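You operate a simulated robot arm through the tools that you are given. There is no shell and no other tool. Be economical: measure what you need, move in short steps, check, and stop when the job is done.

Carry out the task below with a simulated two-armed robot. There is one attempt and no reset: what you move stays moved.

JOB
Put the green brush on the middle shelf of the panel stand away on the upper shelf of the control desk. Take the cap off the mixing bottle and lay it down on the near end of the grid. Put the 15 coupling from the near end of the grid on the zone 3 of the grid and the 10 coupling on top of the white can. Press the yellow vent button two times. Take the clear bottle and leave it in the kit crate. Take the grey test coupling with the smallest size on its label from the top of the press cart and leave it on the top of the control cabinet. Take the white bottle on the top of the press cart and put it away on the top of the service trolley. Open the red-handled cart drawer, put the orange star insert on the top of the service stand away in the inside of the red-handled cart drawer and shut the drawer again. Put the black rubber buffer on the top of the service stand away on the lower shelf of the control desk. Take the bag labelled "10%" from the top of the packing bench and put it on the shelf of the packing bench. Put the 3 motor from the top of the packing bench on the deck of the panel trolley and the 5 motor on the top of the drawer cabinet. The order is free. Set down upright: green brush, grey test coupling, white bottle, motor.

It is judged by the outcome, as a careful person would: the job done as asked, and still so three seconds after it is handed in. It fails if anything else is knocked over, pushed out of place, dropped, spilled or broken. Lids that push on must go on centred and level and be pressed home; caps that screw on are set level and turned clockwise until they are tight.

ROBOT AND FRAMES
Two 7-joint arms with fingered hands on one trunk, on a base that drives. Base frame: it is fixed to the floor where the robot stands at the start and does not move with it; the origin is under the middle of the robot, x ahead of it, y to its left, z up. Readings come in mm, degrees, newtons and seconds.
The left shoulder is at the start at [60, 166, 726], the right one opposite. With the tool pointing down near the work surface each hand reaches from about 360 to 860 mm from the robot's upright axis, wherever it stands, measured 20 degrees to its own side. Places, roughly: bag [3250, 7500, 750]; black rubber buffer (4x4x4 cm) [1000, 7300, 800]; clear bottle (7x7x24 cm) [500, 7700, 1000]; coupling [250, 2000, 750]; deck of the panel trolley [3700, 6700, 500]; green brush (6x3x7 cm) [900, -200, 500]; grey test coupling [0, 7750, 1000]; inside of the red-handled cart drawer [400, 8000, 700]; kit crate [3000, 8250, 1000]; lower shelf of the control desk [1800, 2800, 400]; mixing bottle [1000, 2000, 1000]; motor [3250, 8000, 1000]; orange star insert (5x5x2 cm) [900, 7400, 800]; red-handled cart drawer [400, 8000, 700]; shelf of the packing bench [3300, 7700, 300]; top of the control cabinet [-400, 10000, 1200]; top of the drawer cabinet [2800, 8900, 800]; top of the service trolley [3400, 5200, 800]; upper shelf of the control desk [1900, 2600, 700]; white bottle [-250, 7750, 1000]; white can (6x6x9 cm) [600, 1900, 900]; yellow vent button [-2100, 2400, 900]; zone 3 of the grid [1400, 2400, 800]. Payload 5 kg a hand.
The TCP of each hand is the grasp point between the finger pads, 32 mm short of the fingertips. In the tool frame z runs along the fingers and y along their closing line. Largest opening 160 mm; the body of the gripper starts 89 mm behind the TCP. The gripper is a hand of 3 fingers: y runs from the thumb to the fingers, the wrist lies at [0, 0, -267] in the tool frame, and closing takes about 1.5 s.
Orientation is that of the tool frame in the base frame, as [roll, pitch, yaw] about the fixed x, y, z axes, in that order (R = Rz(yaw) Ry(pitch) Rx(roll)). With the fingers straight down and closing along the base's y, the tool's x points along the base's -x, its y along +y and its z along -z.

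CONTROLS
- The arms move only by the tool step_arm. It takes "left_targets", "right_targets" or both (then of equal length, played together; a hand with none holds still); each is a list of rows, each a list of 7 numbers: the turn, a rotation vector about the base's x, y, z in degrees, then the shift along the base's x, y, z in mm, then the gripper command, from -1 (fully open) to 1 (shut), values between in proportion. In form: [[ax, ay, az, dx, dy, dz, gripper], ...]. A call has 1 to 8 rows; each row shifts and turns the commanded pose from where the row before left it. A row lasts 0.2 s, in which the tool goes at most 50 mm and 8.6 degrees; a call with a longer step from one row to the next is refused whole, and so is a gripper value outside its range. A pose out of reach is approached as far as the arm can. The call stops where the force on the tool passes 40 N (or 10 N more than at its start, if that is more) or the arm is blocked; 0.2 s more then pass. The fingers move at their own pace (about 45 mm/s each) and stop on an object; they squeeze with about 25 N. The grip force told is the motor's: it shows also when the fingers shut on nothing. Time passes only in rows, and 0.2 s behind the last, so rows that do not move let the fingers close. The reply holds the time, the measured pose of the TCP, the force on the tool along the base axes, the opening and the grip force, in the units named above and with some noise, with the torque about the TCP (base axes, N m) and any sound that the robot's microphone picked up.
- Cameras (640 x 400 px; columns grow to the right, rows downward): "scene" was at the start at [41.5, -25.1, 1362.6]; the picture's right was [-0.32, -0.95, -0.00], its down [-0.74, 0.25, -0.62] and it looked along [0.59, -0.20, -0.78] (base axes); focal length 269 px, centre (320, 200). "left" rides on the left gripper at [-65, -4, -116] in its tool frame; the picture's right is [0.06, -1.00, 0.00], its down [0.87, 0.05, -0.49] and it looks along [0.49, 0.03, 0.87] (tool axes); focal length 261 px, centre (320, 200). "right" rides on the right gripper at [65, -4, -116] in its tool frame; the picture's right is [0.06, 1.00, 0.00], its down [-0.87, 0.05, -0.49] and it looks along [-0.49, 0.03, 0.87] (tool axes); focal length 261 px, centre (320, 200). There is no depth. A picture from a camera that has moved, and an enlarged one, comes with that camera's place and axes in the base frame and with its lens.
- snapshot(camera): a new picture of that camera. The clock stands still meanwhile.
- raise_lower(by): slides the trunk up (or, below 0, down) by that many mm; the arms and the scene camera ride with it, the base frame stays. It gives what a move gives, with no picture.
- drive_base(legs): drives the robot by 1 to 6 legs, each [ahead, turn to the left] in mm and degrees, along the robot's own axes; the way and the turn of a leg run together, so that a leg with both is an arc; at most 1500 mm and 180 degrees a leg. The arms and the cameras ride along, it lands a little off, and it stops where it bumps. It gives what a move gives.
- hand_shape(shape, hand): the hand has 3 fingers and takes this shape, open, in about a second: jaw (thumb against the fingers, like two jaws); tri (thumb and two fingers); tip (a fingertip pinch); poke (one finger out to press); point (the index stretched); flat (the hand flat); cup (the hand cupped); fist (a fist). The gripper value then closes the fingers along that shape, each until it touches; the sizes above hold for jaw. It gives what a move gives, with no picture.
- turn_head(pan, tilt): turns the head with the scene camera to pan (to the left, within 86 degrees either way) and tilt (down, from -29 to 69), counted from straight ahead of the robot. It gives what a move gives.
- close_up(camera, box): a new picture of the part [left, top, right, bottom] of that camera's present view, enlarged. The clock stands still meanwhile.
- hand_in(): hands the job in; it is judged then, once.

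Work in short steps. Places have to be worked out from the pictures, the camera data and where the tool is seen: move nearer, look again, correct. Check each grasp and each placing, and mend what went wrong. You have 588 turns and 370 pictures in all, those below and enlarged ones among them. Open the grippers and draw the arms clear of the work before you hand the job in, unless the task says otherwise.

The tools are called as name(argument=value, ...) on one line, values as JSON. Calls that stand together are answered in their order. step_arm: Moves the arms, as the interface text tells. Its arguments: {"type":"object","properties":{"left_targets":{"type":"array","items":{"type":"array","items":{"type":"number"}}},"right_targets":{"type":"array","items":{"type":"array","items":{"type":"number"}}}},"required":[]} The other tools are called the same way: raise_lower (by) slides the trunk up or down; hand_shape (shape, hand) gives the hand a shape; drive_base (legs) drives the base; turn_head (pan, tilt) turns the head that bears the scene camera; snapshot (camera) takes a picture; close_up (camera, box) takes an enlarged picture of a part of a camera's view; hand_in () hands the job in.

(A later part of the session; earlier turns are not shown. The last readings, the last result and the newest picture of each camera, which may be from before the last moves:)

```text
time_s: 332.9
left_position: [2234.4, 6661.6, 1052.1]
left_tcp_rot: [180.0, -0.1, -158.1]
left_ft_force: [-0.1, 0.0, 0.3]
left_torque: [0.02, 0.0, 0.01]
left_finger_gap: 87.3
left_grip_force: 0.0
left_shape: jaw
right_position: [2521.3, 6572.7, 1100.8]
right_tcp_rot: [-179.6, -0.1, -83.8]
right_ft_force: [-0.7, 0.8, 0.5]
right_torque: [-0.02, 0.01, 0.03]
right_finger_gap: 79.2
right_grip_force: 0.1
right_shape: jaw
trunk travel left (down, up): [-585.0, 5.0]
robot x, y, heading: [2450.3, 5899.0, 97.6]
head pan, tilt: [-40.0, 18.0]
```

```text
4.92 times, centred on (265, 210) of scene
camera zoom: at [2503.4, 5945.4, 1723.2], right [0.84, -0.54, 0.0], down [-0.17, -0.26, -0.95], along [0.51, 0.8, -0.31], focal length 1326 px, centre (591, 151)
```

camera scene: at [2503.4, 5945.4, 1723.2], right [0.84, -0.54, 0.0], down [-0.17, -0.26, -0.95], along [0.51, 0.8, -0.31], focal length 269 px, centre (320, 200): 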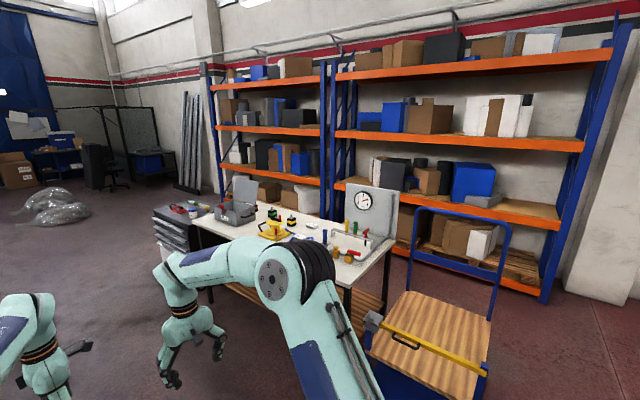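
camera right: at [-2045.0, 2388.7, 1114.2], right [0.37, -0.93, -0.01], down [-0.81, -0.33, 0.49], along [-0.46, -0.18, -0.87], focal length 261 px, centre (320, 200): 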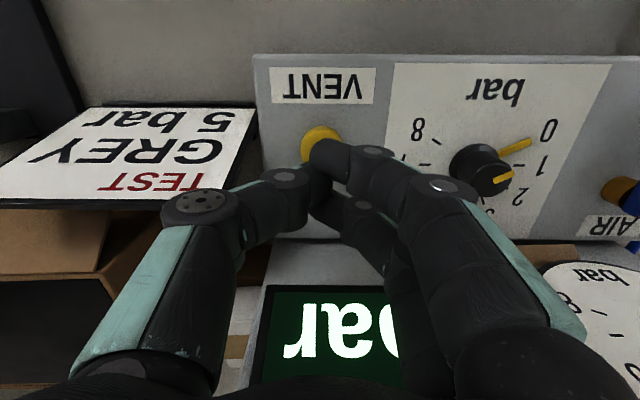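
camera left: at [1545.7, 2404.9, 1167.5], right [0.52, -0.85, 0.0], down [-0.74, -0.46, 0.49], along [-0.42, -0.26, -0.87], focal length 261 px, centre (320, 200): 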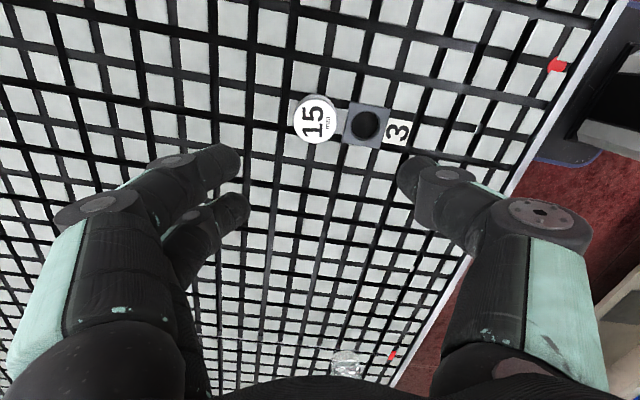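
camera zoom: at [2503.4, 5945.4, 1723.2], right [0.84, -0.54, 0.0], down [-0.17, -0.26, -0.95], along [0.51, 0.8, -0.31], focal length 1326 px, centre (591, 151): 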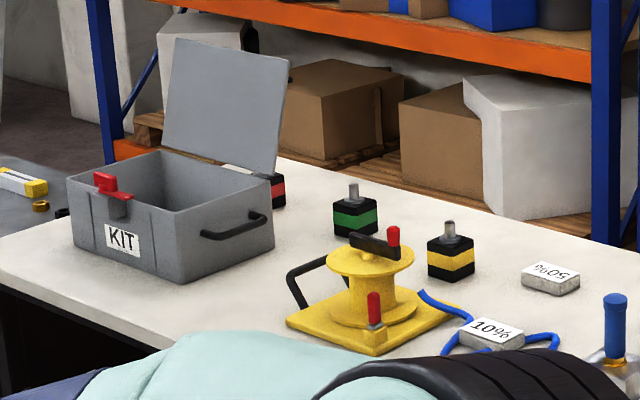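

I'll pull the left hand in a bit, drive to about (2350, 7100), and face the bench (heading ≈24°).

step_arm(left_targets=[[0, 0, 0, 5, -45, 10, -0.1], [0, 0, 0, 5, -45, 10, -0.1], [0, 0, 0, 5, -45, 10, -0.1], [0, 0, 0, 5, -45, 10, -0.1]], right_targets=[[0, 0, 0, 5, -30, 0, -0.1], [0, 0, 0, 5, -30, 0, -0.1], [0, 0, 0, 5, -30, 0, -0.1], [0, 0, 0, 0, 0, 0, -0.1]])

drive_base(legs=[[0, -3], [1250, 0], [0, -70.5]])

turn_head(pan=0, tilt=35)

snapshot(camera="scene")

```text
time_s: 333.9
left_position: [2255.1, 6481.3, 1092.0]
left_tcp_rot: [180.0, -0.1, -158.0]
left_ft_force: [0.2, 0.4, -0.6]
left_torque: [0.01, 0.0, 0.02]
left_finger_gap: 87.5
left_grip_force: 0.1
left_shape: jaw
right_position: [2535.4, 6482.0, 1101.2]
right_tcp_rot: [-179.5, 0.0, -83.8]
right_ft_force: [-0.3, -0.9, -0.2]
right_torque: [0.03, -0.03, -0.03]
right_finger_gap: 87.6
right_grip_force: 0.1
right_shape: jaw
trunk travel left (down, up): [-585.0, 5.0]
robot x, y, heading: [2447.5, 5897.2, 97.6]
head pan, tilt: [-40.0, 18.0]
```

```text
time_s: 343.7
left_position: [2864.5, 7485.3, 1091.3]
left_tcp_rot: [-179.9, 0.0, 128.1]
left_ft_force: [-0.7, -0.4, -0.4]
left_torque: [0.01, 0.0, 0.03]
left_finger_gap: 87.4
left_grip_force: 0.1
left_shape: jaw
right_position: [2943.3, 7216.6, 1102.0]
right_tcp_rot: [-179.7, 0.0, -157.6]
right_ft_force: [0.1, 0.5, -0.6]
right_torque: [0.02, 0.02, -0.02]
right_finger_gap: 87.5
right_grip_force: 0.0
right_shape: jaw
trunk travel left (down, up): [-585.0, 5.0]
robot x, y, heading: [2359.1, 7137.8, 23.0]
head pan, tilt: [-40.0, 18.0]
```

```text
time_s: 344.8
left_position: [2865.1, 7485.6, 1093.0]
left_tcp_rot: [180.0, 0.0, 128.1]
left_ft_force: [0.3, 0.3, 0.6]
left_torque: [0.02, 0.0, 0.0]
left_finger_gap: 87.9
left_grip_force: 0.1
left_shape: jaw
right_position: [2944.5, 7216.1, 1102.4]
right_tcp_rot: [-179.6, 0.1, -157.6]
right_ft_force: [0.2, 0.1, -0.6]
right_torque: [0.02, -0.01, 0.0]
right_finger_gap: 87.3
right_grip_force: 0.0
right_shape: jaw
trunk travel left (down, up): [-585.0, 5.0]
robot x, y, heading: [2358.4, 7136.1, 23.4]
head pan, tilt: [0.0, 35.0]
```

```text
243 pictures are left
camera scene: at [2410.0, 7158.7, 1696.2], right [0.4, -0.92, 0.0], down [-0.53, -0.23, -0.82], along [0.75, 0.33, -0.57], focal length 269 px, centre (320, 200)
```

scene: 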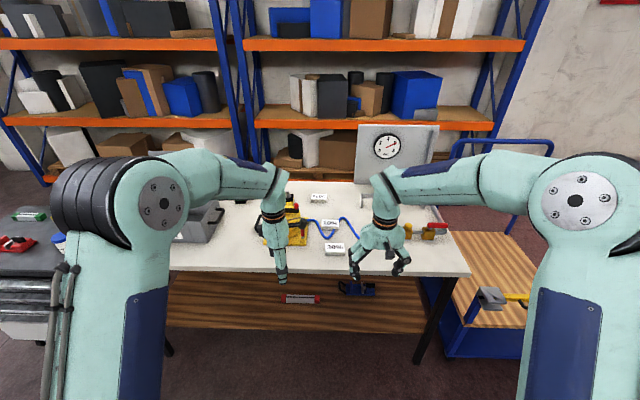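

Nice view; three bags and the lower shelf are visible. Zoom.

close_up(camera="scene", box=[240, 180, 400, 310])

close_up(camera="scene", box=[170, 170, 300, 280])

```text
3.08 times, centred on (320, 245) of scene
camera zoom: at [2410.0, 7158.7, 1696.2], right [0.4, -0.92, 0.0], down [-0.53, -0.23, -0.82], along [0.75, 0.33, -0.57], focal length 829 px, centre (320, 62)
```

zoom: 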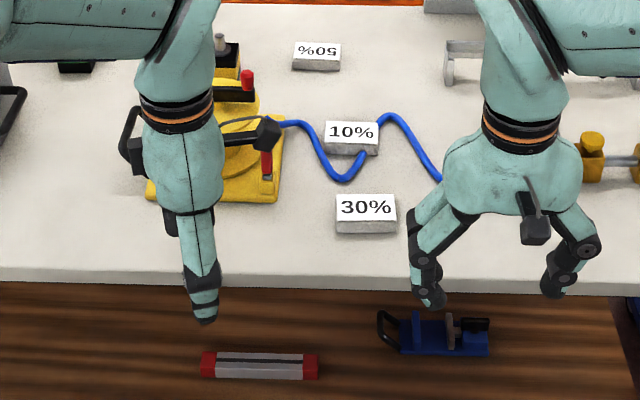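

```text
3.64 times, centred on (235, 225) of scene
camera zoom: at [2410.0, 7158.7, 1696.2], right [0.4, -0.92, 0.0], down [-0.53, -0.23, -0.82], along [0.75, 0.33, -0.57], focal length 980 px, centre (629, 109)
```

zoom: 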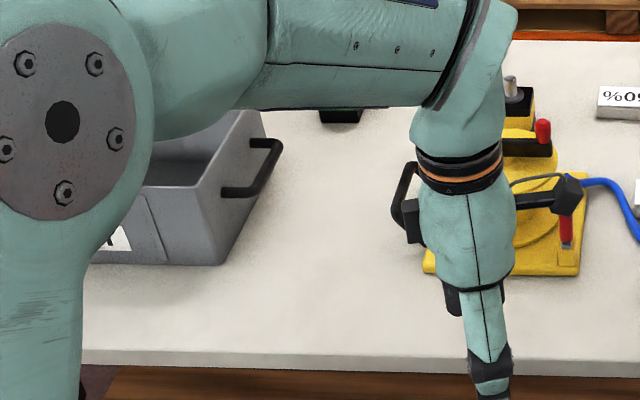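

The 10% bag (≈80×55×28 mm) triangulates to (3325, 7511), top z≈878, bench top ≈850. I'll drive 230 mm nearer and tilt the right hand 45° forward for a front-top grasp that will also suit the low shelf.

drive_base(legs=[[230, 0]])

step_arm(right_targets=[[2.9, -6.9, 0, -10, 0, 0, -0.5], [2.9, -6.9, 0, -10, 0, 0, -0.5], [2.9, -6.9, 0, -10, 0, 0, -0.5], [2.9, -6.9, 0, -10, 0, 0, -0.5], [2.9, -6.9, 0, -10, 0, 0, -0.5], [2.9, -6.9, 0, -10, 0, 0, -0.5]], left_targets=[[0, 0, 0, -20, 30, 0, -0.1], [0, 0, 0, -20, 30, 0, -0.1], [0, 0, 0, -20, 30, 0, -0.1], [0, 0, 0, -20, 30, 0, -0.1], [0, 0, 0, -20, 30, 0, -0.1], [0, 0, 0, -20, 30, 0, -0.1]])

snapshot(camera="right")

snapshot(camera="scene")

```text
time_s: 346.5
left_position: [3076.6, 7579.1, 1091.0]
left_tcp_rot: [-179.9, -0.1, 128.1]
left_ft_force: [-0.6, 0.2, -0.6]
left_torque: [-0.01, 0.08, -0.01]
left_finger_gap: 87.4
left_grip_force: 0.0
left_shape: jaw
right_position: [3157.2, 7308.6, 1101.0]
right_tcp_rot: [-179.6, -0.1, -157.6]
right_ft_force: [0.0, 0.6, -0.8]
right_torque: [-0.02, 0.03, 0.01]
right_finger_gap: 87.4
right_grip_force: 0.1
right_shape: jaw
trunk travel left (down, up): [-585.0, 5.0]
robot x, y, heading: [2571.3, 7226.8, 23.6]
head pan, tilt: [0.0, 35.0]
```

```text
time_s: 347.9
left_position: [2954.5, 7759.4, 1092.1]
left_tcp_rot: [-179.9, 0.0, 128.1]
left_ft_force: [-0.7, 0.2, 0.8]
left_torque: [-0.01, 0.01, -0.04]
left_finger_gap: 87.3
left_grip_force: 0.1
left_shape: jaw
right_position: [3093.7, 7307.8, 1100.3]
right_tcp_rot: [179.7, 44.5, -158.5]
right_ft_force: [0.8, 2.3, 1.8]
right_torque: [-0.17, 0.09, -0.07]
right_finger_gap: 120.0
right_grip_force: 0.1
right_shape: jaw
trunk travel left (down, up): [-585.0, 5.0]
robot x, y, heading: [2566.8, 7229.3, 23.1]
head pan, tilt: [0.0, 35.0]
```

```text
240 pictures are left
camera right: at [2976.5, 7256.7, 1136.8], right [-0.41, 0.91, -0.04], down [0.24, 0.15, 0.96], along [0.88, 0.38, -0.28], focal length 261 px, centre (320, 200)
```

right: 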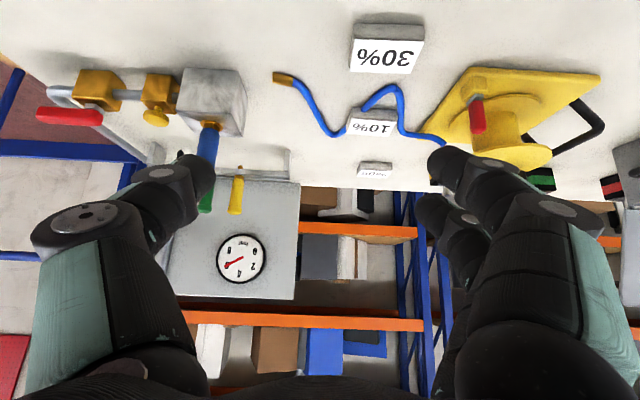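

```text
239 pictures are left
camera scene: at [2620.8, 7251.6, 1696.2], right [0.4, -0.92, 0.0], down [-0.53, -0.23, -0.82], along [0.75, 0.33, -0.57], focal length 269 px, centre (320, 200)
```

scene: 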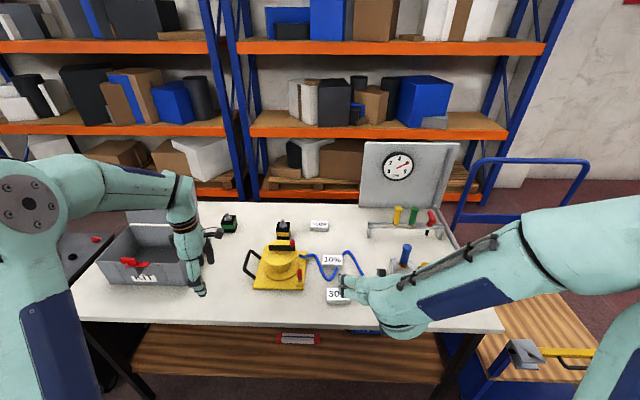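

Close-up of the 10% bag and the cord from the right hand camera.

close_up(camera="right", box=[260, 20, 460, 200])

close_up(camera="scene", box=[210, 200, 380, 310])

```text
2.22 times, centred on (360, 110) of right
camera zoom: at [2976.5, 7256.7, 1136.8], right [-0.41, 0.91, -0.04], down [0.24, 0.15, 0.96], along [0.88, 0.38, -0.28], focal length 579 px, centre (231, 400)
```

zoom: 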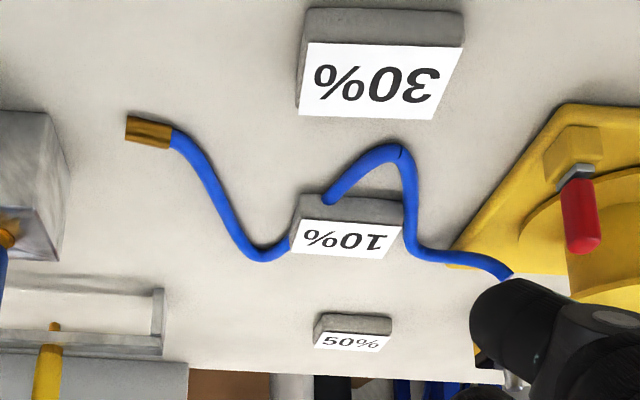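

```text
3.64 times, centred on (295, 255) of scene
camera zoom: at [2620.8, 7251.6, 1696.2], right [0.4, -0.92, 0.0], down [-0.53, -0.23, -0.82], along [0.75, 0.33, -0.57], focal length 980 px, centre (411, 0)
```

zoom: 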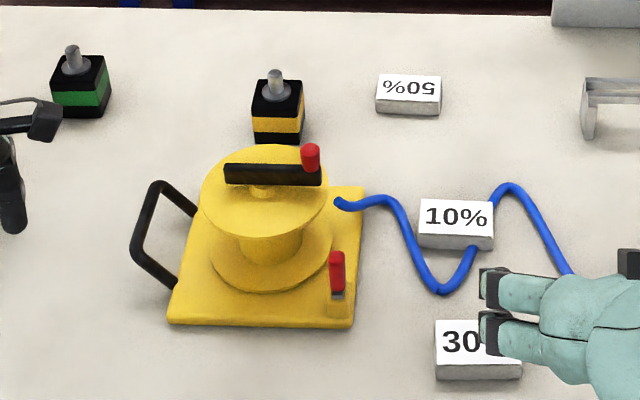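

The bag lies on the cord; lifting straight up is fine. Move the right hand above it.

step_arm(right_targets=[[0, 0, 0, 37, 32, -5, -0.5], [0, 0, 0, 37, 33, -15, -0.5], [0, 0, 0, 37, 33, -25, -0.5], [0, 0, 0, 37, 33, -25, -0.5], [0, 0, 0, 38, 33, -20, -0.5], [0, 0, 0, 38, 33, -10, -0.5], [0, 0, 0, 0, 0, 0, -0.5]])

snapshot(camera="right")

```text
refused: row 2 steps farther than a row can; nothing moved
```

```text
236 pictures are left
camera right: at [2976.5, 7256.7, 1136.8], right [-0.41, 0.91, -0.04], down [0.24, 0.15, 0.96], along [0.88, 0.38, -0.28], focal length 261 px, centre (320, 200)
```

right: 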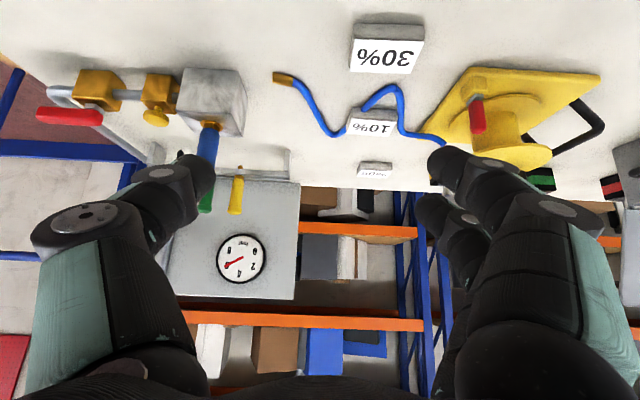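

Steps were too long; repeat with shorter ones.

step_arm(right_targets=[[0, 0, 0, 32, 28, -10, -0.5], [0, 0, 0, 32, 28, -15, -0.5], [0, 0, 0, 32, 28, -20, -0.5], [0, 0, 0, 32, 28, -20, -0.5], [0, 0, 0, 32, 28, -20, -0.5], [0, 0, 0, 32, 28, -15, -0.5], [0, 0, 0, 32, 28, 0, -0.5]])

snapshot(camera="right")

```text
time_s: 349.5
left_position: [2956.2, 7759.5, 1091.0]
left_tcp_rot: [-180.0, 0.0, 128.2]
left_ft_force: [-0.1, 0.7, 0.1]
left_torque: [0.0, 0.0, 0.0]
left_finger_gap: 87.5
left_grip_force: 0.1
left_shape: jaw
right_position: [3319.8, 7505.5, 1001.7]
right_tcp_rot: [180.0, 44.8, -157.8]
right_ft_force: [-0.4, 0.4, 0.2]
right_torque: [-0.03, 0.02, 0.04]
right_finger_gap: 119.5
right_grip_force: 0.1
right_shape: jaw
trunk travel left (down, up): [-585.0, 5.0]
robot x, y, heading: [2571.2, 7226.6, 23.2]
head pan, tilt: [0.0, 35.0]
```

```text
235 pictures are left
camera right: at [3202.7, 7452.7, 1036.9], right [-0.42, 0.91, -0.04], down [0.23, 0.15, 0.96], along [0.88, 0.39, -0.27], focal length 261 px, centre (320, 200)
```

right: 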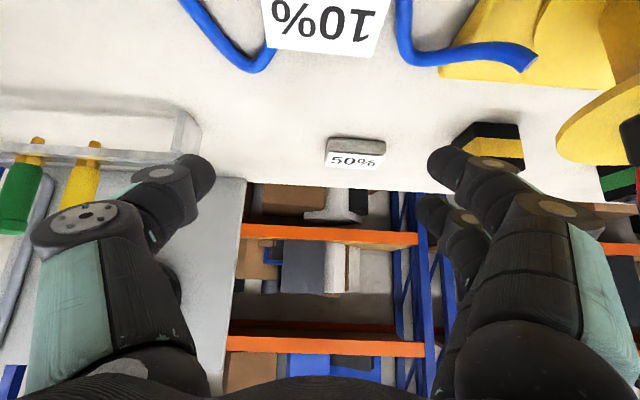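

The bag is centred laterally and ~9 mm ahead of the TCP. Descend 110 mm and check.

step_arm(right_targets=[[0, 0, 0, 0, 0, -40, -0.5], [0, 0, 0, 0, 0, -40, -0.5], [0, 0, 0, 0, 0, -20, -0.4], [0, 0, 0, 0, 0, -10, -0.3], [0, 0, 0, 0, 0, 0, -0.3]])

snapshot(camera="right")

```text
time_s: 350.7
left_position: [2956.2, 7758.5, 1092.3]
left_tcp_rot: [180.0, 0.0, 128.1]
left_ft_force: [-0.6, -0.1, 0.1]
left_torque: [-0.01, -0.01, -0.03]
left_finger_gap: 87.6
left_grip_force: 0.1
left_shape: jaw
right_position: [3318.9, 7505.7, 892.1]
right_tcp_rot: [-180.0, 44.9, -157.9]
right_ft_force: [-0.5, 0.2, 0.4]
right_torque: [-0.02, 0.02, -0.03]
right_finger_gap: 104.6
right_grip_force: 0.1
right_shape: jaw
trunk travel left (down, up): [-585.0, 5.0]
robot x, y, heading: [2567.4, 7228.9, 23.4]
head pan, tilt: [0.0, 35.0]
```

```text
234 pictures are left
camera right: at [3202.0, 7452.9, 927.1], right [-0.42, 0.91, -0.04], down [0.23, 0.15, 0.96], along [0.88, 0.39, -0.27], focal length 261 px, centre (320, 200)
```

right: 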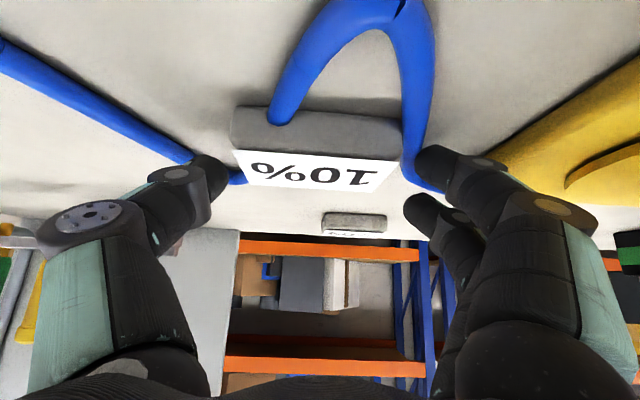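

The fingertips are only ~5 mm below the bag's top. Lower 7 mm more and close.

step_arm(right_targets=[[0, 0, 0, 0, 0, -7, -0.3], [0, 0, 0, 0, 0, 0, 0], [0, 0, 0, 0, 0, 0, 0.3], [0, 0, 0, 0, 0, 0, 0.5], [0, 0, 0, 0, 0, 0, 0.5], [0, 0, 0, 0, 0, 0, 0.5]])

snapshot(camera="right")

```text
time_s: 352.1
left_position: [2954.0, 7757.6, 1092.9]
left_tcp_rot: [179.8, 0.0, 128.2]
left_ft_force: [1.0, -0.4, 0.0]
left_torque: [-0.01, 0.02, 0.02]
left_finger_gap: 87.6
left_grip_force: 0.2
left_shape: jaw
right_position: [3319.0, 7505.8, 887.6]
right_tcp_rot: [180.0, 45.2, -158.0]
right_ft_force: [3.0, 4.2, 24.0]
right_torque: [1.73, 0.15, -0.32]
right_finger_gap: 74.6
right_grip_force: 25.2
right_shape: jaw
trunk travel left (down, up): [-585.0, 5.0]
robot x, y, heading: [2565.3, 7230.1, 23.2]
head pan, tilt: [0.0, 35.0]
```

```text
233 pictures are left
camera right: at [3201.5, 7453.3, 922.6], right [-0.42, 0.91, -0.04], down [0.22, 0.15, 0.96], along [0.88, 0.39, -0.27], focal length 261 px, centre (320, 200)
```

right: 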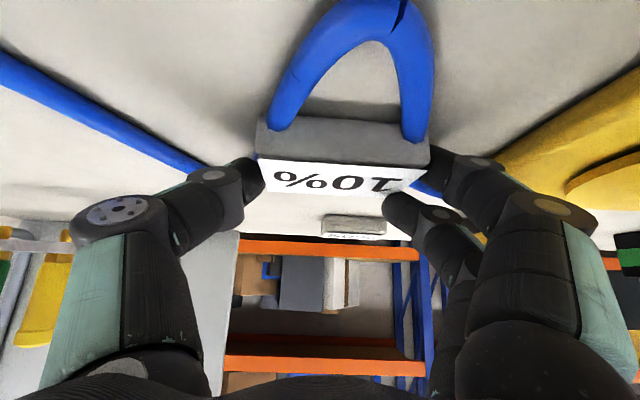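

Gripped at 75 mm. Lift straight up slowly.

step_arm(right_targets=[[0, 0, 0, 0, 0, 8, 0.6], [0, 0, 0, 0, 0, 20, 0.6], [0, 0, 0, 0, 0, 30, 0.6], [0, 0, 0, 0, 0, 40, 0.6]])

snapshot(camera="right")

```text
time_s: 353.1
left_position: [2955.2, 7758.6, 1092.5]
left_tcp_rot: [-180.0, 0.0, 128.1]
left_ft_force: [-0.6, -0.1, 0.2]
left_torque: [-0.03, -0.03, 0.0]
left_finger_gap: 87.6
left_grip_force: 0.0
left_shape: jaw
right_position: [3317.5, 7504.9, 982.0]
right_tcp_rot: [180.0, 44.9, -157.8]
right_ft_force: [-0.7, -0.7, -0.4]
right_torque: [-0.02, -0.04, -0.01]
right_finger_gap: 74.2
right_grip_force: 25.0
right_shape: jaw
trunk travel left (down, up): [-585.0, 5.0]
robot x, y, heading: [2564.8, 7228.4, 23.5]
head pan, tilt: [0.0, 35.0]
```

```text
232 pictures are left
camera right: at [3200.5, 7451.3, 1017.9], right [-0.42, 0.91, -0.04], down [0.23, 0.15, 0.96], along [0.88, 0.39, -0.27], focal length 261 px, centre (320, 200)
```

right: 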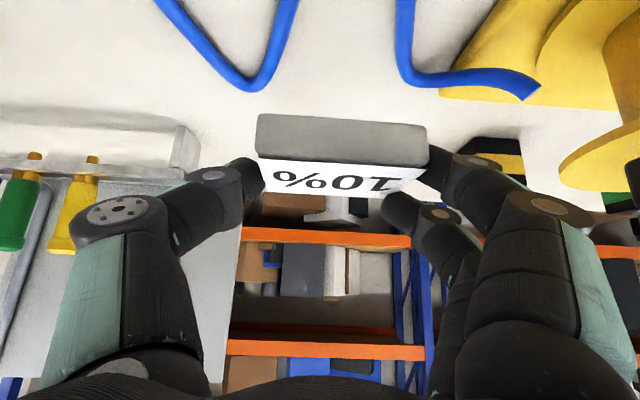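

The bag is up. Back off 420 mm, then lower the trunk to work at the shelf.

drive_base(legs=[[-430, 0]])

raise_lower(by=-470)

snapshot(camera="right")

snapshot(camera="scene")

```text
time_s: 355.7
left_position: [2562.2, 7587.1, 1093.1]
left_tcp_rot: [-180.0, 0.0, 128.0]
left_ft_force: [-0.6, 0.2, 1.0]
left_torque: [0.0, -0.04, 0.0]
left_finger_gap: 87.5
left_grip_force: 0.1
left_shape: jaw
right_position: [2924.4, 7330.8, 981.8]
right_tcp_rot: [-179.9, 45.0, -157.9]
right_ft_force: [0.9, 0.2, -1.0]
right_torque: [0.0, 0.04, 0.04]
right_finger_gap: 74.3
right_grip_force: 24.8
right_shape: jaw
trunk travel left (down, up): [-585.0, 5.0]
robot x, y, heading: [2175.6, 7060.7, 23.6]
head pan, tilt: [0.0, 35.0]
```

```text
refused: -470 is not a number from -400 to 400
```

```text
231 pictures are left
camera right: at [2807.5, 7279.4, 1018.4], right [-0.42, 0.91, -0.04], down [0.23, 0.15, 0.96], along [0.88, 0.39, -0.27], focal length 261 px, centre (320, 200)
```

right: 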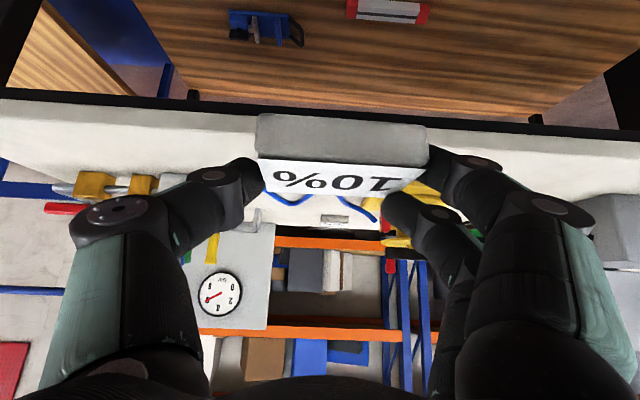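

```text
230 pictures are left
camera scene: at [2226.4, 7079.1, 1696.2], right [0.4, -0.92, 0.0], down [-0.53, -0.23, -0.82], along [0.75, 0.33, -0.57], focal length 269 px, centre (320, 200)
```

scene: 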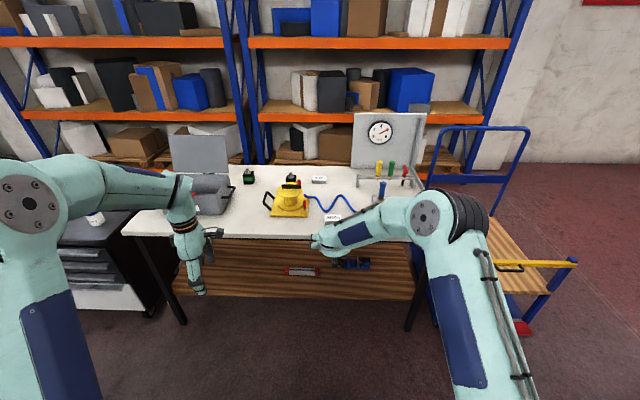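

Shelf height is ≈300, its front ≈36 mm behind the bench edge, with free room between the red and blue tools. Lower the trunk fully and look again.

raise_lower(by=-400)

raise_lower(by=-170)

snapshot(camera="right")

snapshot(camera="scene")

```text
time_s: 359.5
left_position: [2563.2, 7588.2, 692.6]
left_tcp_rot: [180.0, 0.0, 128.0]
left_ft_force: [-0.8, -0.5, 0.3]
left_torque: [-0.01, -0.01, -0.01]
left_finger_gap: 87.3
left_grip_force: 0.0
left_shape: jaw
right_position: [2925.3, 7330.7, 582.1]
right_tcp_rot: [-180.0, 44.9, -157.9]
right_ft_force: [0.2, -0.4, 0.4]
right_torque: [0.01, 0.01, 0.01]
right_finger_gap: 74.5
right_grip_force: 25.4
right_shape: jaw
trunk travel left (down, up): [-185.0, 405.0]
robot x, y, heading: [2171.0, 7056.5, 23.3]
head pan, tilt: [0.0, 35.0]
```

```text
time_s: 361.5
left_position: [2562.1, 7586.7, 522.5]
left_tcp_rot: [180.0, 0.0, 127.9]
left_ft_force: [0.2, 0.3, -0.5]
left_torque: [-0.05, -0.03, -0.02]
left_finger_gap: 87.7
left_grip_force: 0.1
left_shape: jaw
right_position: [2925.6, 7332.1, 412.7]
right_tcp_rot: [180.0, 44.9, -157.9]
right_ft_force: [0.2, -0.2, -0.7]
right_torque: [-0.02, -0.05, 0.01]
right_finger_gap: 74.3
right_grip_force: 24.6
right_shape: jaw
trunk travel left (down, up): [-15.0, 575.0]
robot x, y, heading: [2174.0, 7055.9, 23.2]
head pan, tilt: [0.0, 35.0]
```

```text
229 pictures are left
camera right: at [2808.0, 7279.7, 448.1], right [-0.42, 0.91, -0.04], down [0.23, 0.15, 0.96], along [0.88, 0.39, -0.27], focal length 261 px, centre (320, 200)
```

right: 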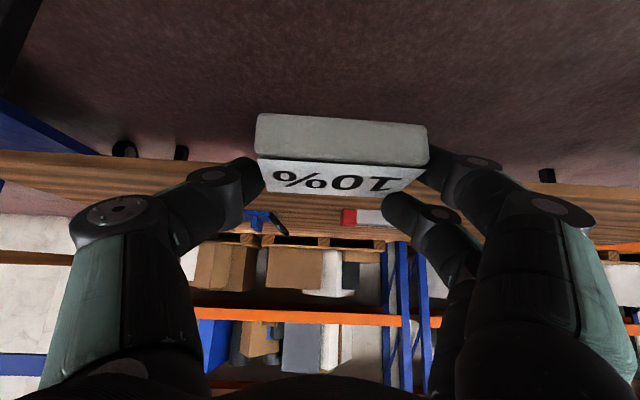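

```text
228 pictures are left
camera scene: at [2227.4, 7079.5, 1126.2], right [0.4, -0.92, 0.0], down [-0.53, -0.23, -0.82], along [0.75, 0.33, -0.57], focal length 269 px, centre (320, 200)
```

scene: 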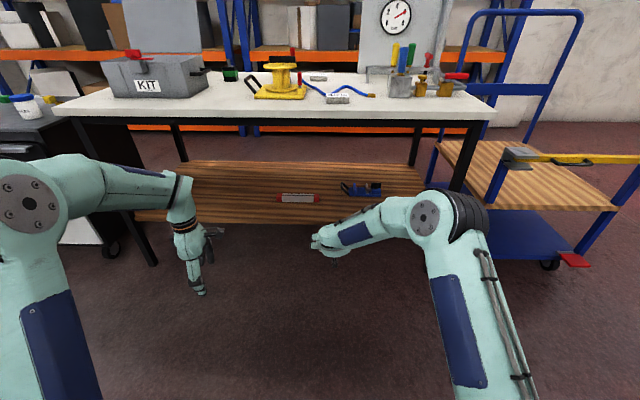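

The shelf may be nearer z≈330-340, so I'll drive in at the present height (bag bottom ≈375) and then lower by feel.

drive_base(legs=[[316, 0]])

snapshot(camera="right")

snapshot(camera="scene")

```text
time_s: 363.6
left_position: [2853.4, 7711.6, 522.3]
left_tcp_rot: [179.9, 0.1, 128.1]
left_ft_force: [-0.1, -0.1, 0.0]
left_torque: [0.0, -0.01, 0.04]
left_finger_gap: 87.6
left_grip_force: 0.1
left_shape: jaw
right_position: [3216.3, 7457.2, 412.5]
right_tcp_rot: [-180.0, 44.9, -158.0]
right_ft_force: [0.2, -0.3, -1.0]
right_torque: [0.01, 0.01, 0.03]
right_finger_gap: 74.3
right_grip_force: 25.0
right_shape: jaw
trunk travel left (down, up): [-15.0, 575.0]
robot x, y, heading: [2463.6, 7181.4, 23.2]
head pan, tilt: [0.0, 35.0]
```

```text
227 pictures are left
camera right: at [3099.4, 7405.5, 448.0], right [-0.42, 0.91, -0.04], down [0.23, 0.15, 0.96], along [0.88, 0.39, -0.27], focal length 261 px, centre (320, 200)
```

right: 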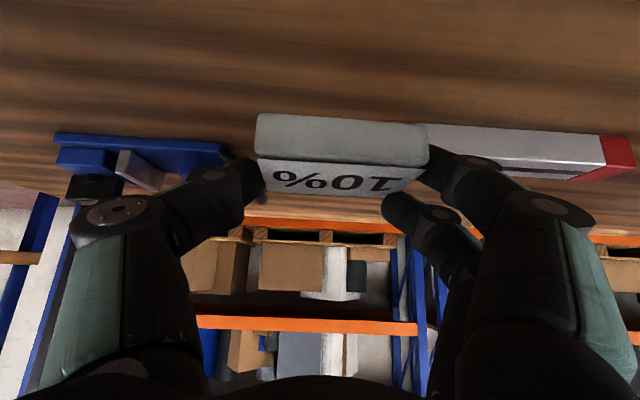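

```text
226 pictures are left
camera scene: at [2518.7, 7205.7, 1126.1], right [0.4, -0.92, 0.0], down [-0.53, -0.23, -0.82], along [0.75, 0.33, -0.57], focal length 269 px, centre (320, 200)
```

scene: 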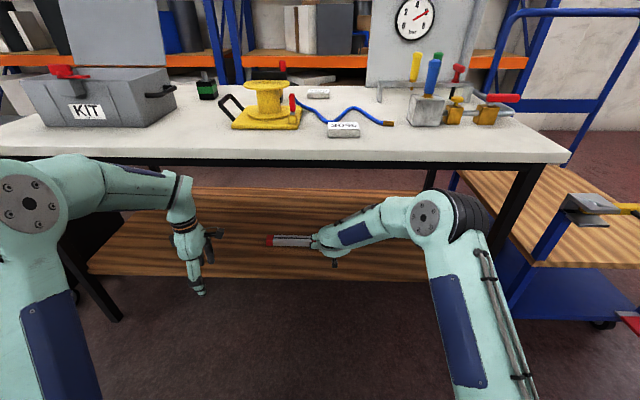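

The bag is in front of and between the tools. Pull back 25 mm for margin and lower by feel.

step_arm(right_targets=[[0, 0, 0, -24, -10, -10, 0.6], [0, 0, 0, 0, 0, -15, 0.6], [0, 0, 0, 0, 0, -5, 0.6], [0, 0, 0, 0, 0, -5, 0.6], [0, 0, 0, 0, 0, -5, 0.6]])

```text
time_s: 364.8
left_position: [2852.9, 7712.7, 522.1]
left_tcp_rot: [-180.0, 0.0, 128.1]
left_ft_force: [0.1, 0.4, -0.4]
left_torque: [-0.02, 0.01, 0.01]
left_finger_gap: 87.9
left_grip_force: 0.0
left_shape: jaw
right_position: [3193.1, 7446.9, 373.2]
right_tcp_rot: [-179.9, 44.8, -157.9]
right_ft_force: [-0.2, -0.1, 0.0]
right_torque: [0.0, -0.01, -0.01]
right_finger_gap: 74.4
right_grip_force: 25.1
right_shape: jaw
trunk travel left (down, up): [-15.0, 575.0]
robot x, y, heading: [2465.2, 7182.2, 23.5]
head pan, tilt: [0.0, 35.0]
```

step_arm(right_targets=[[0, 0, 0, 0, 0, -5, 0.6], [0, 0, 0, 0, 0, -4, 0.6], [0, 0, 0, 0, 0, -4, 0.6], [0, 0, 0, 0, 0, -4, 0.6], [0, 0, 0, 0, 0, -4, 0.6], [0, 0, 0, 0, 0, -4, 0.6]])

snapshot(camera="right")

```text
time_s: 366.2
left_position: [2854.0, 7711.9, 523.2]
left_tcp_rot: [-180.0, 0.1, 128.0]
left_ft_force: [-0.2, -1.0, -0.6]
left_torque: [-0.02, 0.02, -0.03]
left_finger_gap: 87.6
left_grip_force: 0.1
left_shape: jaw
right_position: [3195.3, 7451.2, 357.1]
right_tcp_rot: [179.4, 45.7, -158.4]
right_ft_force: [-1.0, -1.2, 13.8]
right_torque: [0.79, 0.28, 0.05]
right_finger_gap: 74.1
right_grip_force: 25.0
right_shape: jaw
trunk travel left (down, up): [-15.0, 575.0]
robot x, y, heading: [2462.6, 7185.0, 23.7]
head pan, tilt: [0.0, 35.0]
stopped in row 6 (right hand): the force on the tool passed its limit (the readings are from after the stop); the commanded pose is now the measured one
```

```text
225 pictures are left
camera right: at [3077.3, 7398.9, 390.7], right [-0.41, 0.91, -0.04], down [0.22, 0.14, 0.97], along [0.88, 0.39, -0.26], focal length 261 px, centre (320, 200)
```

right: 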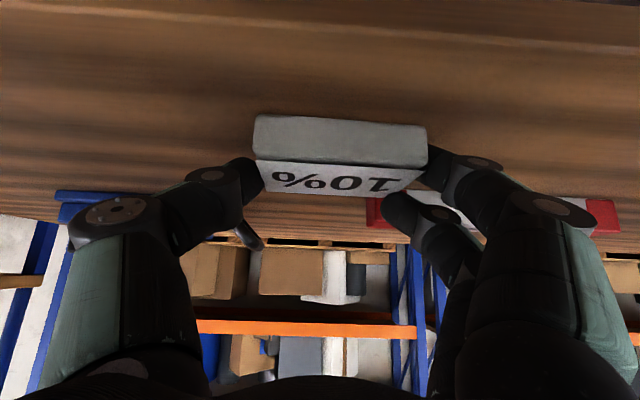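

Bag is on the shelf. Open and withdraw up and back.

step_arm(right_targets=[[0, 0, 0, 0, 0, 2, 0.6], [0, 0, 0, 0, 0, 0, 0], [0, 0, 0, 0, 0, 0, -0.3], [0, 0, 0, 0, 0, 0, -0.3], [0, 0, 0, 0, 0, 25, -0.3], [0, 0, 0, -20, -8, 25, -0.3], [0, 0, 0, -40, -16, 10, -0.3]])

drive_base(legs=[[-330, 0]])

snapshot(camera="right")

snapshot(camera="scene")

```text
time_s: 367.8
left_position: [2853.8, 7713.4, 522.7]
left_tcp_rot: [180.0, -0.1, 128.1]
left_ft_force: [0.0, 0.7, -0.9]
left_torque: [-0.01, 0.0, 0.0]
left_finger_gap: 87.6
left_grip_force: 0.0
left_shape: jaw
right_position: [3135.1, 7424.7, 415.2]
right_tcp_rot: [179.7, 45.4, -158.2]
right_ft_force: [-0.1, -0.7, -0.2]
right_torque: [0.02, -0.02, 0.0]
right_finger_gap: 103.7
right_grip_force: 0.0
right_shape: jaw
trunk travel left (down, up): [-15.0, 575.0]
robot x, y, heading: [2467.9, 7184.0, 23.3]
head pan, tilt: [0.0, 35.0]
```

```text
time_s: 370.0
left_position: [2551.7, 7581.2, 522.7]
left_tcp_rot: [-180.0, 0.0, 127.8]
left_ft_force: [-0.5, -0.1, 0.3]
left_torque: [-0.02, 0.03, 0.03]
left_finger_gap: 87.9
left_grip_force: 0.0
left_shape: jaw
right_position: [2831.3, 7292.3, 415.4]
right_tcp_rot: [179.7, 45.4, -158.4]
right_ft_force: [-0.3, 0.2, 0.4]
right_torque: [-0.01, -0.02, -0.01]
right_finger_gap: 103.6
right_grip_force: 0.1
right_shape: jaw
trunk travel left (down, up): [-15.0, 575.0]
robot x, y, heading: [2158.4, 7050.9, 23.5]
head pan, tilt: [0.0, 35.0]
```

```text
224 pictures are left
camera right: at [2712.5, 7240.5, 450.0], right [-0.41, 0.91, -0.04], down [0.22, 0.14, 0.96], along [0.88, 0.39, -0.26], focal length 261 px, centre (320, 200)
```

right: 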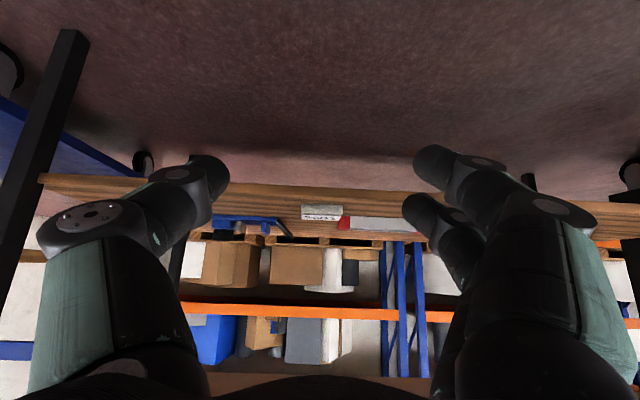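

```text
223 pictures are left
camera scene: at [2214.3, 7074.4, 1126.1], right [0.39, -0.92, 0.0], down [-0.53, -0.23, -0.82], along [0.75, 0.32, -0.57], focal length 269 px, centre (320, 200)
```

scene: 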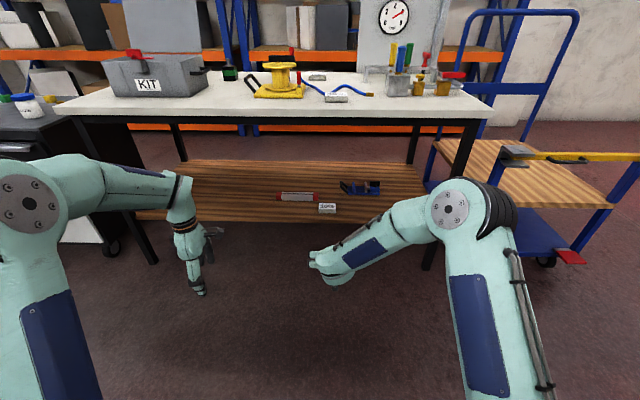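

The 10% bag is on the shelf. Now the motors: raise the trunk again and look at them to read their numbers.

raise_lower(by=400)

raise_lower(by=170)

drive_base(legs=[[0, 40], [500, 0], [0, -40]])

snapshot(camera="scene")

```text
time_s: 373.8
left_position: [2551.7, 7580.9, 922.1]
left_tcp_rot: [179.9, 0.0, 127.8]
left_ft_force: [0.1, 0.5, 0.0]
left_torque: [-0.01, 0.01, 0.01]
left_finger_gap: 87.8
left_grip_force: 0.0
left_shape: jaw
right_position: [2830.6, 7292.3, 816.7]
right_tcp_rot: [179.6, 45.4, -158.5]
right_ft_force: [-0.3, 0.0, 0.6]
right_torque: [0.0, 0.0, -0.06]
right_finger_gap: 103.5
right_grip_force: 0.0
right_shape: jaw
trunk travel left (down, up): [-415.0, 175.0]
robot x, y, heading: [2164.0, 7050.2, 23.3]
head pan, tilt: [0.0, 35.0]
```

```text
time_s: 375.7
left_position: [2551.3, 7582.0, 1092.6]
left_tcp_rot: [-180.0, 0.0, 127.8]
left_ft_force: [-0.3, 0.0, 0.7]
left_torque: [0.03, 0.02, 0.0]
left_finger_gap: 87.3
left_grip_force: 0.1
left_shape: jaw
right_position: [2830.1, 7292.8, 984.8]
right_tcp_rot: [179.6, 45.4, -158.3]
right_ft_force: [-0.3, -0.2, -0.1]
right_torque: [0.0, 0.05, 0.04]
right_finger_gap: 103.7
right_grip_force: 0.1
right_shape: jaw
trunk travel left (down, up): [-585.0, 5.0]
robot x, y, heading: [2162.2, 7051.1, 23.5]
head pan, tilt: [0.0, 35.0]
```

```text
time_s: 382.4
left_position: [2771.8, 8027.8, 1093.2]
left_tcp_rot: [180.0, -0.1, 128.2]
left_ft_force: [0.7, 0.8, 0.0]
left_torque: [0.01, 0.02, 0.05]
left_finger_gap: 87.8
left_grip_force: 0.0
left_shape: jaw
right_position: [3052.1, 7740.1, 986.2]
right_tcp_rot: [179.7, 45.4, -158.1]
right_ft_force: [0.8, 0.2, -0.4]
right_torque: [-0.02, 0.04, 0.0]
right_finger_gap: 103.7
right_grip_force: 0.1
right_shape: jaw
trunk travel left (down, up): [-585.0, 5.0]
robot x, y, heading: [2383.3, 7495.4, 23.8]
head pan, tilt: [0.0, 35.0]
```

```text
222 pictures are left
camera scene: at [2438.1, 7518.9, 1696.1], right [0.4, -0.92, 0.0], down [-0.53, -0.23, -0.82], along [0.75, 0.33, -0.57], focal length 269 px, centre (320, 200)
```

scene: 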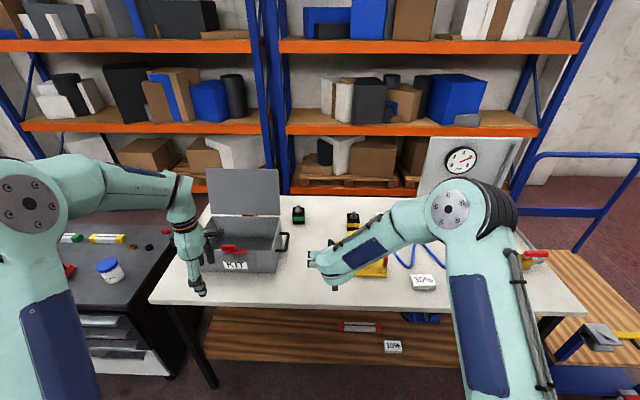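

close_up(camera="scene", box=[200, 190, 380, 290])

snapshot(camera="right")

```text
3.56 times, centred on (290, 240) of scene
camera zoom: at [2438.1, 7518.9, 1696.1], right [0.4, -0.92, 0.0], down [-0.53, -0.23, -0.82], along [0.75, 0.33, -0.57], focal length 958 px, centre (427, 58)
```

zoom: 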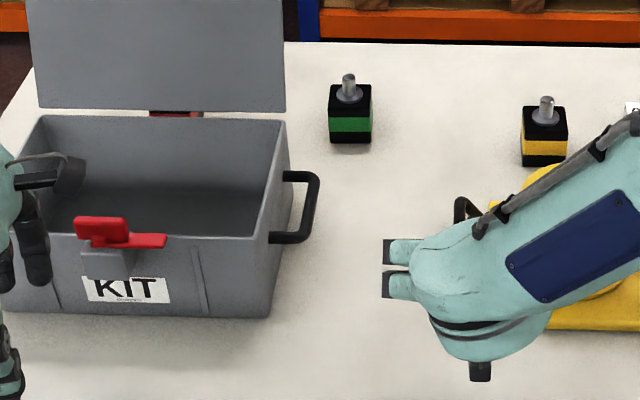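

```text
220 pictures are left
camera right: at [2935.1, 7688.3, 1020.0], right [-0.42, 0.91, -0.04], down [0.22, 0.14, 0.96], along [0.88, 0.39, -0.26], focal length 261 px, centre (320, 200)
```

right: 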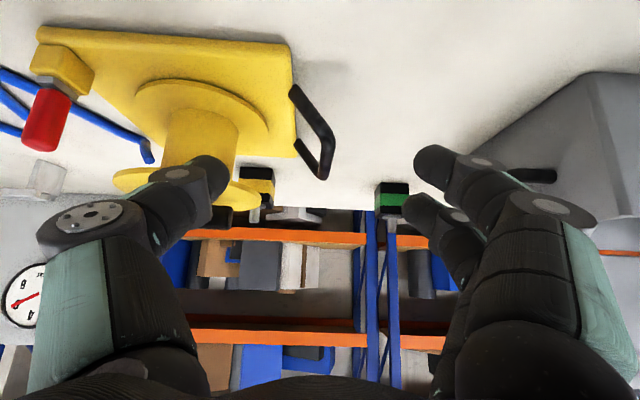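

No numbers are visible on the near faces. Zooming harder.

close_up(camera="scene", box=[285, 200, 315, 230])

close_up(camera="scene", box=[340, 205, 370, 235])

close_up(camera="scene", box=[235, 210, 265, 230])

```text
13.33 times, centred on (300, 215) of scene
camera zoom: at [2438.1, 7518.9, 1696.1], right [0.4, -0.92, 0.0], down [-0.53, -0.23, -0.82], along [0.75, 0.33, -0.57], focal length 3592 px, centre (587, 0)
```

zoom: 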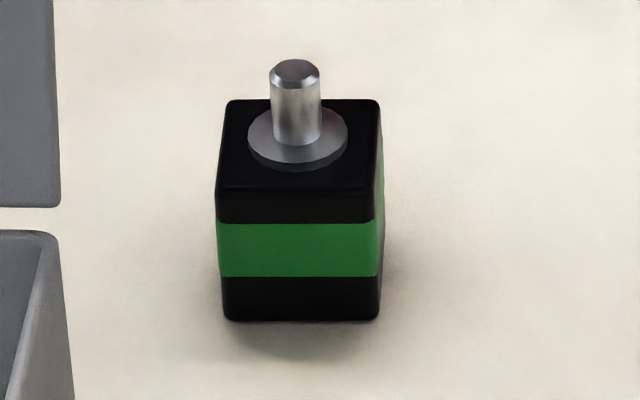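

```text
13.33 times, centred on (355, 220) of scene
camera zoom: at [2438.1, 7518.9, 1696.1], right [0.4, -0.92, 0.0], down [-0.53, -0.23, -0.82], along [0.75, 0.33, -0.57], focal length 3592 px, centre (-147, -67)
```

zoom: 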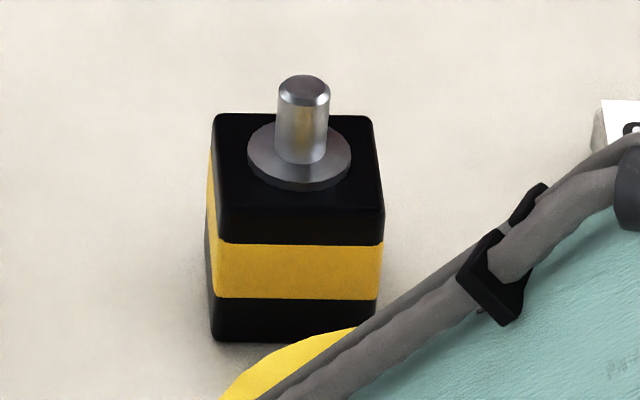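

```text
16.00 times, centred on (250, 220) of scene
camera zoom: at [2438.1, 7518.9, 1696.1], right [0.4, -0.92, 0.0], down [-0.53, -0.23, -0.82], along [0.75, 0.33, -0.57], focal length 4311 px, centre (1440, -120)
```

zoom: 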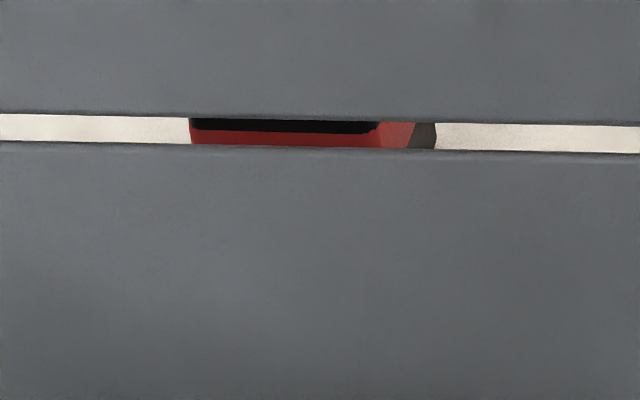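

Numbers may be on the far faces. Check what the left hand camera sees.

snapshot(camera="left")

```text
216 pictures are left
camera left: at [2809.5, 7974.5, 1207.1], right [-0.82, -0.57, 0.0], down [-0.49, 0.72, 0.49], along [-0.28, 0.41, -0.87], focal length 261 px, centre (320, 200)
```

left: 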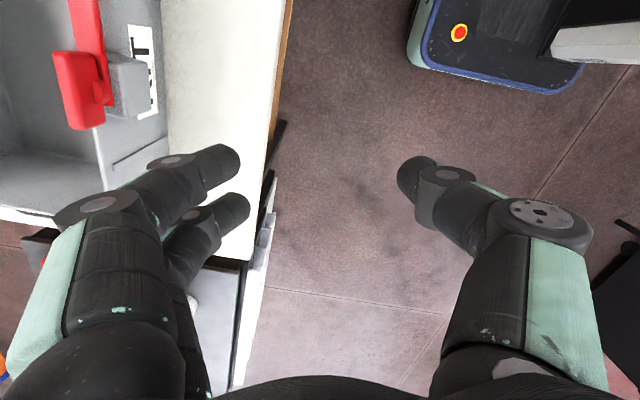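

I'll drive to the bench's north end to see the other faces of the motors.

drive_base(legs=[[0, 68], [800, 0], [0, -112]])

turn_head(pan=0, tilt=25)

snapshot(camera="scene")

```text
time_s: 394.3
left_position: [3006.7, 8415.4, 1091.7]
left_tcp_rot: [180.0, 0.0, 84.6]
left_ft_force: [0.2, 0.7, -0.4]
left_torque: [0.02, -0.02, 0.01]
left_finger_gap: 87.2
left_grip_force: 0.0
left_shape: jaw
right_position: [3012.7, 8014.2, 986.3]
right_tcp_rot: [179.5, 45.5, 158.4]
right_ft_force: [-0.4, 3.6, -1.7]
right_torque: [0.12, -0.02, -0.06]
right_finger_gap: 103.3
right_grip_force: 0.1
right_shape: jaw
trunk travel left (down, up): [-585.0, 5.0]
robot x, y, heading: [2360.6, 8299.4, -19.9]
head pan, tilt: [0.0, 35.0]
```

```text
time_s: 395.0
left_position: [3007.0, 8416.0, 1093.0]
left_tcp_rot: [-180.0, 0.0, 84.6]
left_ft_force: [-0.3, 0.2, 0.6]
left_torque: [0.01, -0.02, -0.03]
left_finger_gap: 87.6
left_grip_force: 0.0
left_shape: jaw
right_position: [3013.1, 8015.3, 986.0]
right_tcp_rot: [179.5, 45.5, 158.5]
right_ft_force: [-0.4, 2.4, -0.6]
right_torque: [0.05, 0.0, -0.02]
right_finger_gap: 103.7
right_grip_force: 0.1
right_shape: jaw
trunk travel left (down, up): [-585.0, 5.0]
robot x, y, heading: [2361.0, 8294.3, -19.9]
head pan, tilt: [0.0, 25.0]
```

```text
215 pictures are left
camera scene: at [2418.8, 8276.0, 1711.9], right [-0.34, -0.94, 0.0], down [-0.4, 0.14, -0.91], along [0.85, -0.31, -0.42], focal length 269 px, centre (320, 200)
```

scene: 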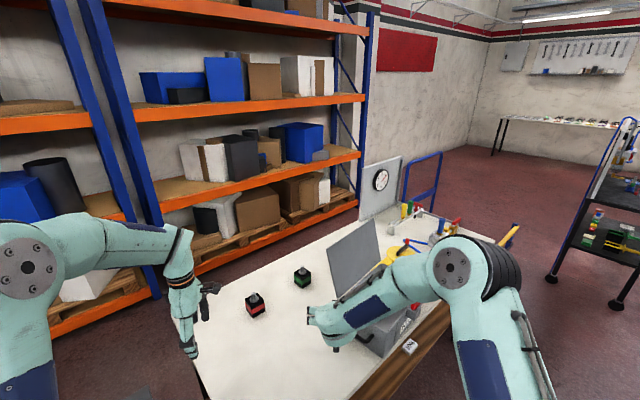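

close_up(camera="scene", box=[230, 250, 330, 330])

close_up(camera="scene", box=[290, 200, 480, 370])

```text
5.00 times, centred on (280, 290) of scene
camera zoom: at [2418.8, 8276.0, 1711.9], right [-0.34, -0.94, 0.0], down [-0.4, 0.14, -0.91], along [0.85, -0.31, -0.42], focal length 1347 px, centre (520, -250)
```

zoom: 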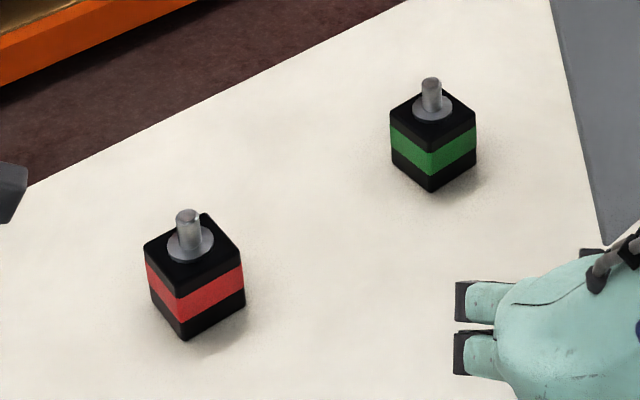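

```text
2.35 times, centred on (385, 285) of scene
camera zoom: at [2418.8, 8276.0, 1711.9], right [-0.34, -0.94, 0.0], down [-0.4, 0.14, -0.91], along [0.85, -0.31, -0.42], focal length 634 px, centre (167, 0)
```

zoom: 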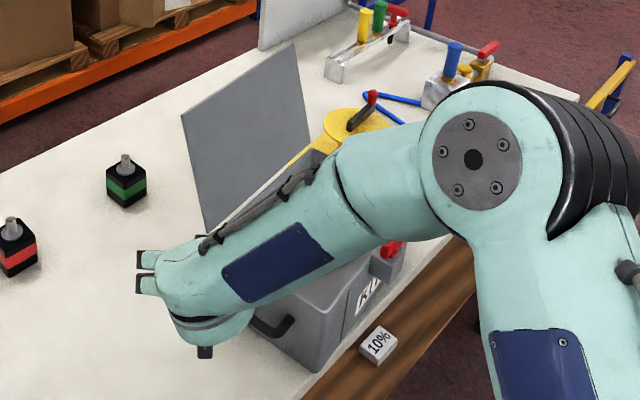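

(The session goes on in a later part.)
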